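You operate a simulated robot arm through the tools that you are given. There is no shell and no other tool. Be economical: measure what you need, move in short steps, check, and stop when the job is done.

You run a simulated robot arm. Do the job below in one go: nothing can be reset, and whatever is moved stays where it is left.

## Task
Put the blue ring in the wash basket.
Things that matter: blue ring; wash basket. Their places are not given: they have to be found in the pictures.

The check looks at the end state, three seconds after you hand in, the way a careful person would. Anything else that was tipped, shoved, dropped, spilled or broken makes it a failure.

## Robot
A 6-joint arm with a two-finger parallel gripper, fixed in place. Base frame: the origin is at the foot of the arm, x ahead of it, y to its left, z up; the work surface is at about z = 0. Readings come in m, degrees, newtons and seconds.
With the tool pointing down near the work surface it reaches from about 0.18 to 0.46 m from the base axis. Its first joint turns from -70.0 to 70.0 degrees. Payload 1.9 kg.
The tool frame sits at the grasp point between the pads (the TCP): z along the fingers, y along the line on which they close. The tips reach 0.023 m beyond it. Largest opening 0.094 m; finger width 0.038, thickness 0.01; the body of the gripper, 0.054 by 0.096 m, starts 0.039 m behind the TCP.
Orientation is that of the tool frame in the base frame, as [roll, pitch, yaw] about the fixed x, y, z axes, in that order (R = Rz(yaw) Ry(pitch) Rx(roll)). With the fingers straight down and closing along the base's y, the tool's x points along the base's -x, its y along +y and its z along -z.

## Interface
- The arm moves only by the tool arm_command. Its argument "moves" is a list of rows, each a list of 5 numbers: the shift along the tool's x, y, z in m, then the turn about the tool's z in degrees, then the gripper command, from -1 (shut) to 1 (fully open), values between in proportion. In form: [[x, y, z, twist, claw], ...]. A call has 1 to 12 rows; each row is the pose to reach, as a shift and turn from the pose commanded when the call began, along the tool's axes at that moment. Each row takes 0.2 s and may step no farther than 0.05 m and 8.6 degrees from the row before; otherwise, or with a gripper value out of range, the whole call is refused. A pose out of reach is approached as far as the arm can. The call stops where the force on the tool passes 40 N (or 10 N more than at its start, if that is more) or the arm is blocked; 0.2 s more then pass. Each finger travels about 0.108 m/s and halts on what it meets, pressing with about 29 N; the grip force reading is that of the motor and also rises with nothing between the fingers. The clock runs only during rows and for 0.2 s after the last one: add rows that repeat a pose to give the fingers time. It gives the time, the measured TCP pose, the force on the tool (base axes), the opening and the grip force at its end, in the units of the frame above (readings bear some noise).
- Cameras (640 x 400 px; columns grow to the right, rows downward): "scene" is fixed at [0.0749, 0.3389, 0.4187]; the picture's right is [-0.48, -0.88, 0.00], its down [-0.54, 0.29, -0.79] and it looks along [0.70, -0.38, -0.61] (base axes); focal length 214 px, centre (320, 200). "wrist" rides on the gripper at [-0.039, 0, -0.044] in the tool frame; the picture's right is [0.00, -1.00, 0.00], its down [0.97, 0.00, -0.24] and it looks along [0.24, 0.00, 0.97] (tool axes); focal length 218 px, centre (320, 200).
- get_image(camera): a new picture of that camera. No time passes.
- locate(camera, pixels): for up to 12 pixels [column, row] of the newest picture of that camera ("zoom" is the newest enlarged one), the place [x, y, z] in the base frame of the surface seen there, good to about 0.003 m. No time passes.
- enlarge(camera, box): a new picture of the part [left, top, right, bottom] of that camera's present view, enlarged. No time passes.
- sign_off(): hands the job in; it is judged then, once.

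Work in short steps. Measure before you move; look again where a grasp or a placing could have gone wrong, and mend it. You have 60 turns and 20 pictures in all, those below and enlarged ones among them. Open the gripper and draw the arm clear of the work before you hand the job in, unless the task says otherwise; then end with one line.

The tools are called after ">>>" by a JSON object that holds its "name" and its "arguments". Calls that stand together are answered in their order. arm_command: Moves the arm, as the interface text tells. Its arguments: {"type":"object","properties":{"moves":{"type":"array","items":{"type":"array","items":{"type":"number"}}}},"required":["moves"]} The other tools are called the same way: get_image (camera) takes a picture; locate (camera, pixels) gives the place of the surface under pixels of a picture; enlarge (camera, box) takes an enlarged picture of a part of a camera's view; sign_off () hands the job in.

At the start:

```text
time_s: 0.0
tcp_pos: [0.2494, 0.1016, 0.3087]
ee_rot: [179.9, 0.1, 179.9]
ft_force: [-0.1, 0.2, 0.8]
finger_gap: 0.0941
finger_force: 0.1
```

scene: 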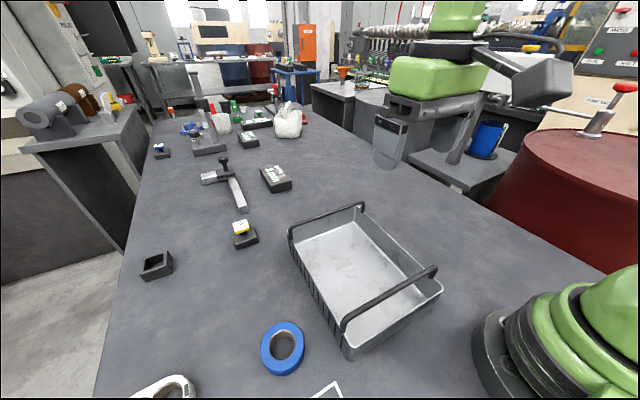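
wrist: 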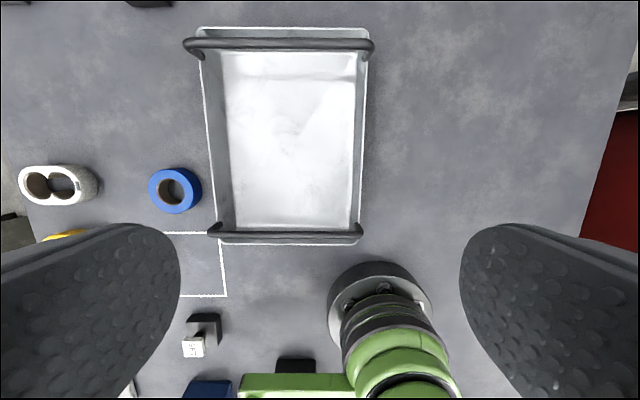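

The blue ring is at scene (282,348) and wrist (175,190), and the basket is in the middle. I'll measure both.

>>> {"name": "locate", "arguments": {"camera": "wrist", "pixels": [[154, 190], [197, 190], [175, 171], [175, 209], [173, 191], [290, 140], [205, 60], [365, 60], [212, 235], [360, 235], [285, 43], [285, 235]]}}

>>> {"name": "locate", "arguments": {"camera": "scene", "pixels": [[264, 350], [300, 345], [282, 326], [280, 371], [286, 345], [282, 334], [345, 352], [292, 232], [436, 272], [362, 208], [355, 265], [310, 280]]}}

>>> {"name": "enlarge", "arguments": {"camera": "wrist", "box": [120, 130, 280, 230]}}

```text
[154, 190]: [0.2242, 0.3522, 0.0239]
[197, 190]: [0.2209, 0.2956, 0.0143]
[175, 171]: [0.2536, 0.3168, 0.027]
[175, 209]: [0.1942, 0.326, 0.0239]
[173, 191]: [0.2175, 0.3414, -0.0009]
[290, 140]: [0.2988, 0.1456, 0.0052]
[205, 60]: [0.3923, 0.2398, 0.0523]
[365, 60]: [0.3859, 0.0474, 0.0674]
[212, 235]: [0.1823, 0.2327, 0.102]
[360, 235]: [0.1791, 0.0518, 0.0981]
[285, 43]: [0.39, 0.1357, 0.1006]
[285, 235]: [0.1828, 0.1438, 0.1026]
```

```text
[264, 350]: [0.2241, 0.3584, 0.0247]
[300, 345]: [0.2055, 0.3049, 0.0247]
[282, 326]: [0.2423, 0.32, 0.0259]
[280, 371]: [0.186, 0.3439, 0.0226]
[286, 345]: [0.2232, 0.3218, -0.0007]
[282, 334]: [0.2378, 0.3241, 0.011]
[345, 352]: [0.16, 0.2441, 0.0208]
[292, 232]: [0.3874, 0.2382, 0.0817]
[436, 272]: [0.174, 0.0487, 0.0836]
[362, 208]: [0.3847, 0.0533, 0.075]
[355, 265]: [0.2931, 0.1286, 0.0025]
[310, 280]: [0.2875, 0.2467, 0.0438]
```

```text
4.00 times, centred on (200, 180) of wrist
```

zoom: 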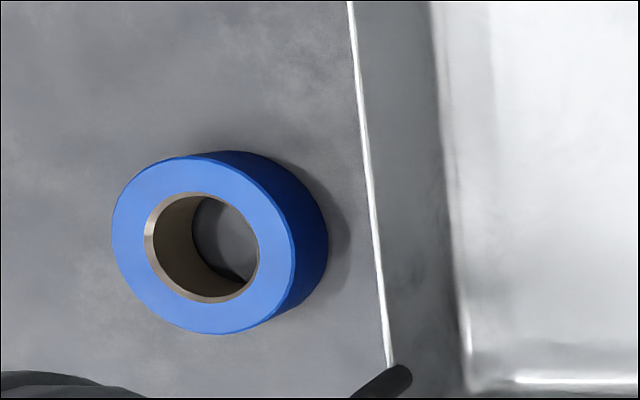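

The ring's top is at z≈0.025, it is about 0.06 m across and centred near (0.215, 0.33). I'll refine the centre and check the neighbours on its left (the white object at wrist (97,185)).

>>> {"name": "locate", "arguments": {"camera": "zoom", "pixels": [[116, 247], [290, 247], [204, 163], [204, 330], [150, 185], [265, 305], [345, 200], [360, 100]]}}

>>> {"name": "locate", "arguments": {"camera": "wrist", "pixels": [[97, 185], [80, 175], [65, 236], [30, 175], [195, 347], [210, 322]]}}

```text
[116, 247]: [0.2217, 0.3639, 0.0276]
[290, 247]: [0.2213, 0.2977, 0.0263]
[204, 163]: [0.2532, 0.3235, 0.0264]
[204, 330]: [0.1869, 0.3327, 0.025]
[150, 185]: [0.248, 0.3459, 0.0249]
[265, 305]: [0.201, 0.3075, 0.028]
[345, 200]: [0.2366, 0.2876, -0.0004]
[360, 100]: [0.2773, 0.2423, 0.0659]
```

```text
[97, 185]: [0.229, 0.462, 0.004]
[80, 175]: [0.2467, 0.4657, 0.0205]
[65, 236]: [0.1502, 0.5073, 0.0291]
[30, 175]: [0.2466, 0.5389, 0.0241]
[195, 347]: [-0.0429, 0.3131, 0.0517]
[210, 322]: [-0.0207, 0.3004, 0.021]
```

The ring centre is ≈(0.220, 0.330) with a diameter of about 0.066, and both sides are clear. I'll move across at height, then come partway down.

>>> {"name": "arm_command", "arguments": {"moves": [[0.006, 0.046, 0, 0, 1], [0.012, 0.092, 0, 0, 1], [0.018, 0.138, 0, 0, 1], [0.024, 0.184, 0, 0, 1], [0.0294, 0.2284, 0, 0, 1], [0.0294, 0.2284, 0.045, 0, 1], [0.0294, 0.2284, 0.09, 0, 1], [0.0294, 0.2284, 0.135, 0, 1], [0.0294, 0.2284, 0.18, 0, 1], [0.0294, 0.2284, 0.2, 0, 1], [0.0294, 0.2284, 0.2, 0, 1]]}}

>>> {"name": "get_image", "arguments": {"camera": "wrist"}}

```text
time_s: 2.4
tcp_pos: [0.2195, 0.3291, 0.1077]
ee_rot: [-179.9, 0.1, 179.8]
ft_force: [0.4, -0.6, -1.5]
finger_gap: 0.0938
finger_force: 0.0
```

```text
16 pictures are left
```

wrist: 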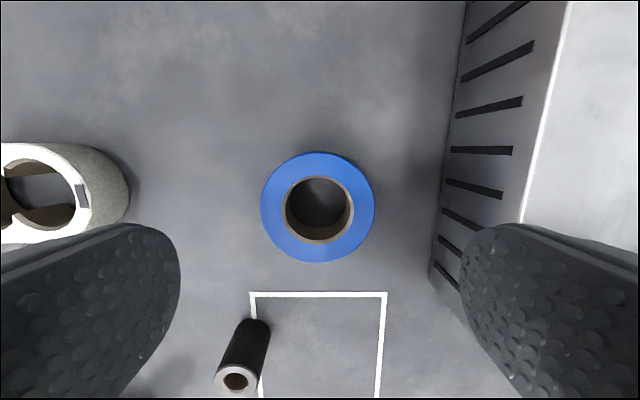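

The ring is centred at column 318, but there is a small upright tube at (240,355). I'll measure it and the ring's rim.

>>> {"name": "locate", "arguments": {"camera": "wrist", "pixels": [[265, 207], [371, 207], [318, 157], [318, 258], [224, 378], [250, 380], [236, 390], [258, 325], [245, 370], [125, 200], [440, 230], [480, 230]]}}

```text
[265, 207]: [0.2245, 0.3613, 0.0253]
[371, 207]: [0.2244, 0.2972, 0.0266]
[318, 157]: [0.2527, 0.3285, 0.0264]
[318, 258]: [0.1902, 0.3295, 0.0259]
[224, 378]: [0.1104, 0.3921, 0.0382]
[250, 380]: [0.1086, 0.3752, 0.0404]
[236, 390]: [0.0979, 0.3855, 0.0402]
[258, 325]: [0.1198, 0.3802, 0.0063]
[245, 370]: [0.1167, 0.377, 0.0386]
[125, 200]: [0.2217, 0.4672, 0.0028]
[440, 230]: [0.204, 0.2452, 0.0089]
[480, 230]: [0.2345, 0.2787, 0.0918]
```

The tube is at (0.11, 0.38), well clear of the gripper. I'll descend over the ring centre (0.2215, 0.329) to z≈0.029 and close.

>>> {"name": "arm_command", "arguments": {"moves": [[-0.002, 0, 0.03, 0, 1], [-0.002, 0, 0.055, 0, 1], [-0.002, 0, 0.07, 0, 1], [-0.002, 0, 0.079, 0, 1], [-0.002, 0, 0.079, 0, 1], [-0.002, 0, 0.079, 0, -1], [-0.002, 0, 0.079, 0, -1], [-0.002, 0, 0.079, 0, -1], [-0.002, 0, 0.079, 0, -1]]}}

```text
time_s: 4.4
tcp_pos: [0.2218, 0.3296, 0.0293]
ee_rot: [179.9, 0.1, 179.9]
ft_force: [0.6, 0.2, 0.2]
finger_gap: 0.0696
finger_force: 28.6
```

The gap stopped at 0.0696 with 28.6 N, so the ring is held. I'll lift straight up.

>>> {"name": "arm_command", "arguments": {"moves": [[0, 0, -0.03, 0, -1], [0, 0, -0.07, 0, -1], [0, 0, -0.11, 0, -1], [0, 0, -0.15, 0, -1], [0, 0, -0.19, 0, -1], [0, 0, -0.19, 0, -1]]}}

>>> {"name": "get_image", "arguments": {"camera": "wrist"}}

```text
time_s: 5.8
tcp_pos: [0.2232, 0.3293, 0.2195]
ee_rot: [-180.0, 0.1, 180.0]
ft_force: [0.4, 0.2, -4.9]
finger_gap: 0.0696
finger_force: 29.1
```

```text
15 pictures are left
```

wrist: 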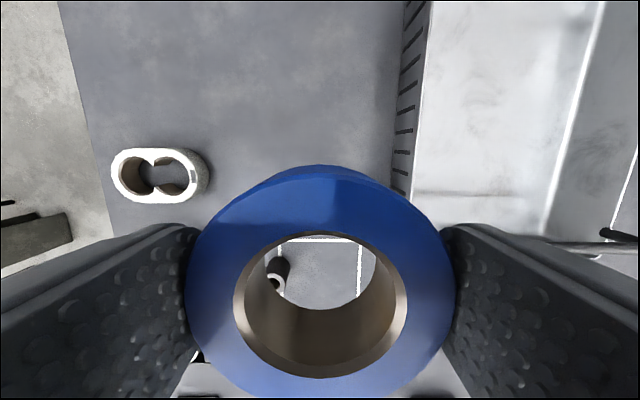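

The ring is held firmly. I'll carry it over the basket centre (0.285, 0.145), staying high.

>>> {"name": "arm_command", "arguments": {"moves": [[-0.013, -0.038, 0, 0, -1], [-0.026, -0.076, 0, 0, -1], [-0.039, -0.114, 0, 0, -1], [-0.052, -0.15, 0, 0, -1], [-0.062, -0.184, 0, 0, -1], [-0.062, -0.184, 0, 0, -1], [-0.062, -0.184, 0.04, 0, -1], [-0.062, -0.184, 0.08, 0, -1], [-0.062, -0.184, 0.08, 0, -1]]}}

>>> {"name": "get_image", "arguments": {"camera": "scene"}}

```text
time_s: 7.8
tcp_pos: [0.2821, 0.1458, 0.1395]
ee_rot: [180.0, 0.0, 179.8]
ft_force: [-0.1, -0.6, -5.4]
finger_gap: 0.0698
finger_force: 30.0
```

```text
14 pictures are left
```

scene: 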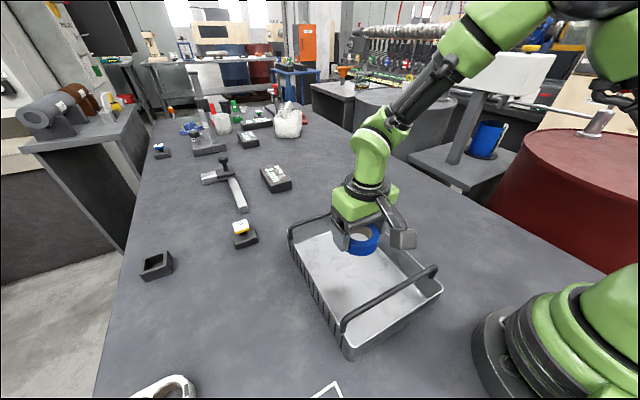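

The ring is over the basket floor at scene (362,240). I'll lower it to just above the floor (TCP z≈0.036) and open.

>>> {"name": "arm_command", "arguments": {"moves": [[0, 0, 0.04, 0, -1], [0, 0, 0.075, 0, -1], [0, 0, 0.095, 0, -1], [0, 0, 0.103, 0, -1], [0, 0, 0.103, 0, -1], [0, 0, 0.103, 0, 0.4], [0, 0, 0.103, 0, 1], [0, 0, 0.103, 0, 1], [0, 0, 0.103, 0, 1]]}}

```text
time_s: 9.8
tcp_pos: [0.2836, 0.1465, 0.0396]
ee_rot: [-180.0, 0.0, 179.9]
ft_force: [0.6, -0.4, -0.4]
finger_gap: 0.0938
finger_force: 0.1
```

The gripper is open at 0.0938, so I'll withdraw straight up and look.

>>> {"name": "arm_command", "arguments": {"moves": [[0, 0, -0.02, 0, 1], [0, 0, -0.06, 0, 1], [0, 0, -0.1, 0, 1], [0, 0, -0.145, 0, 1], [0, 0, -0.19, 0, 1], [0, 0, -0.235, 0, 1], [0, 0, -0.26, 0, 1], [0, 0, -0.26, 0, 1]]}}

>>> {"name": "get_image", "arguments": {"camera": "scene"}}

>>> {"name": "get_image", "arguments": {"camera": "wrist"}}

```text
time_s: 11.6
tcp_pos: [0.2837, 0.145, 0.2956]
ee_rot: [-179.9, 0.1, 179.9]
ft_force: [-0.1, -0.5, -0.4]
finger_gap: 0.0939
finger_force: 0.0
```

```text
13 pictures are left
```

scene: 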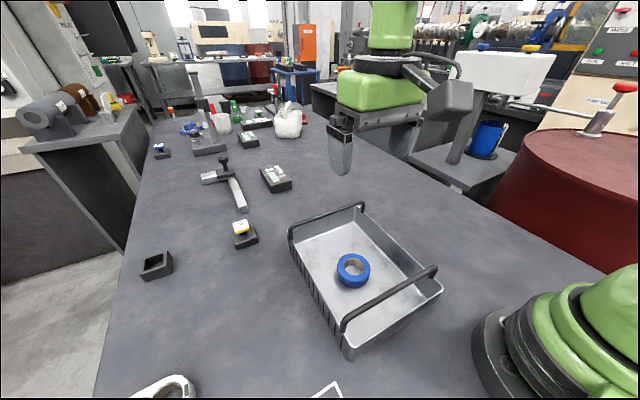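

```text
12 pictures are left
```

wrist: 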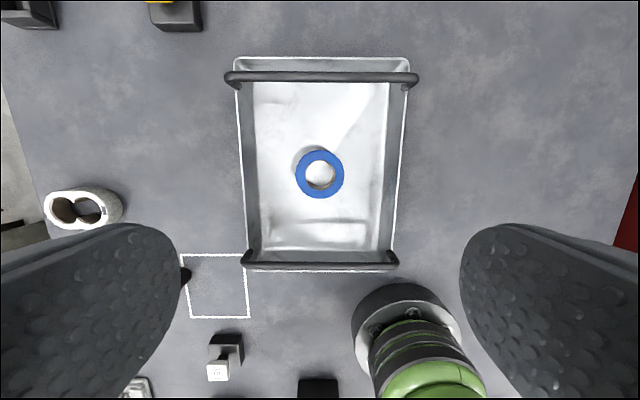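

The ring lies flat on the basket floor at scene (353,270), nothing else has moved, and the arm is clear. I'm handing in.

>>> {"name": "sign_off", "arguments": {}}

```text
The job is handed in.
```

The blue ring is lying flat in the wash basket, nothing else was disturbed, and the job is handed in with the gripper open and the arm clear.
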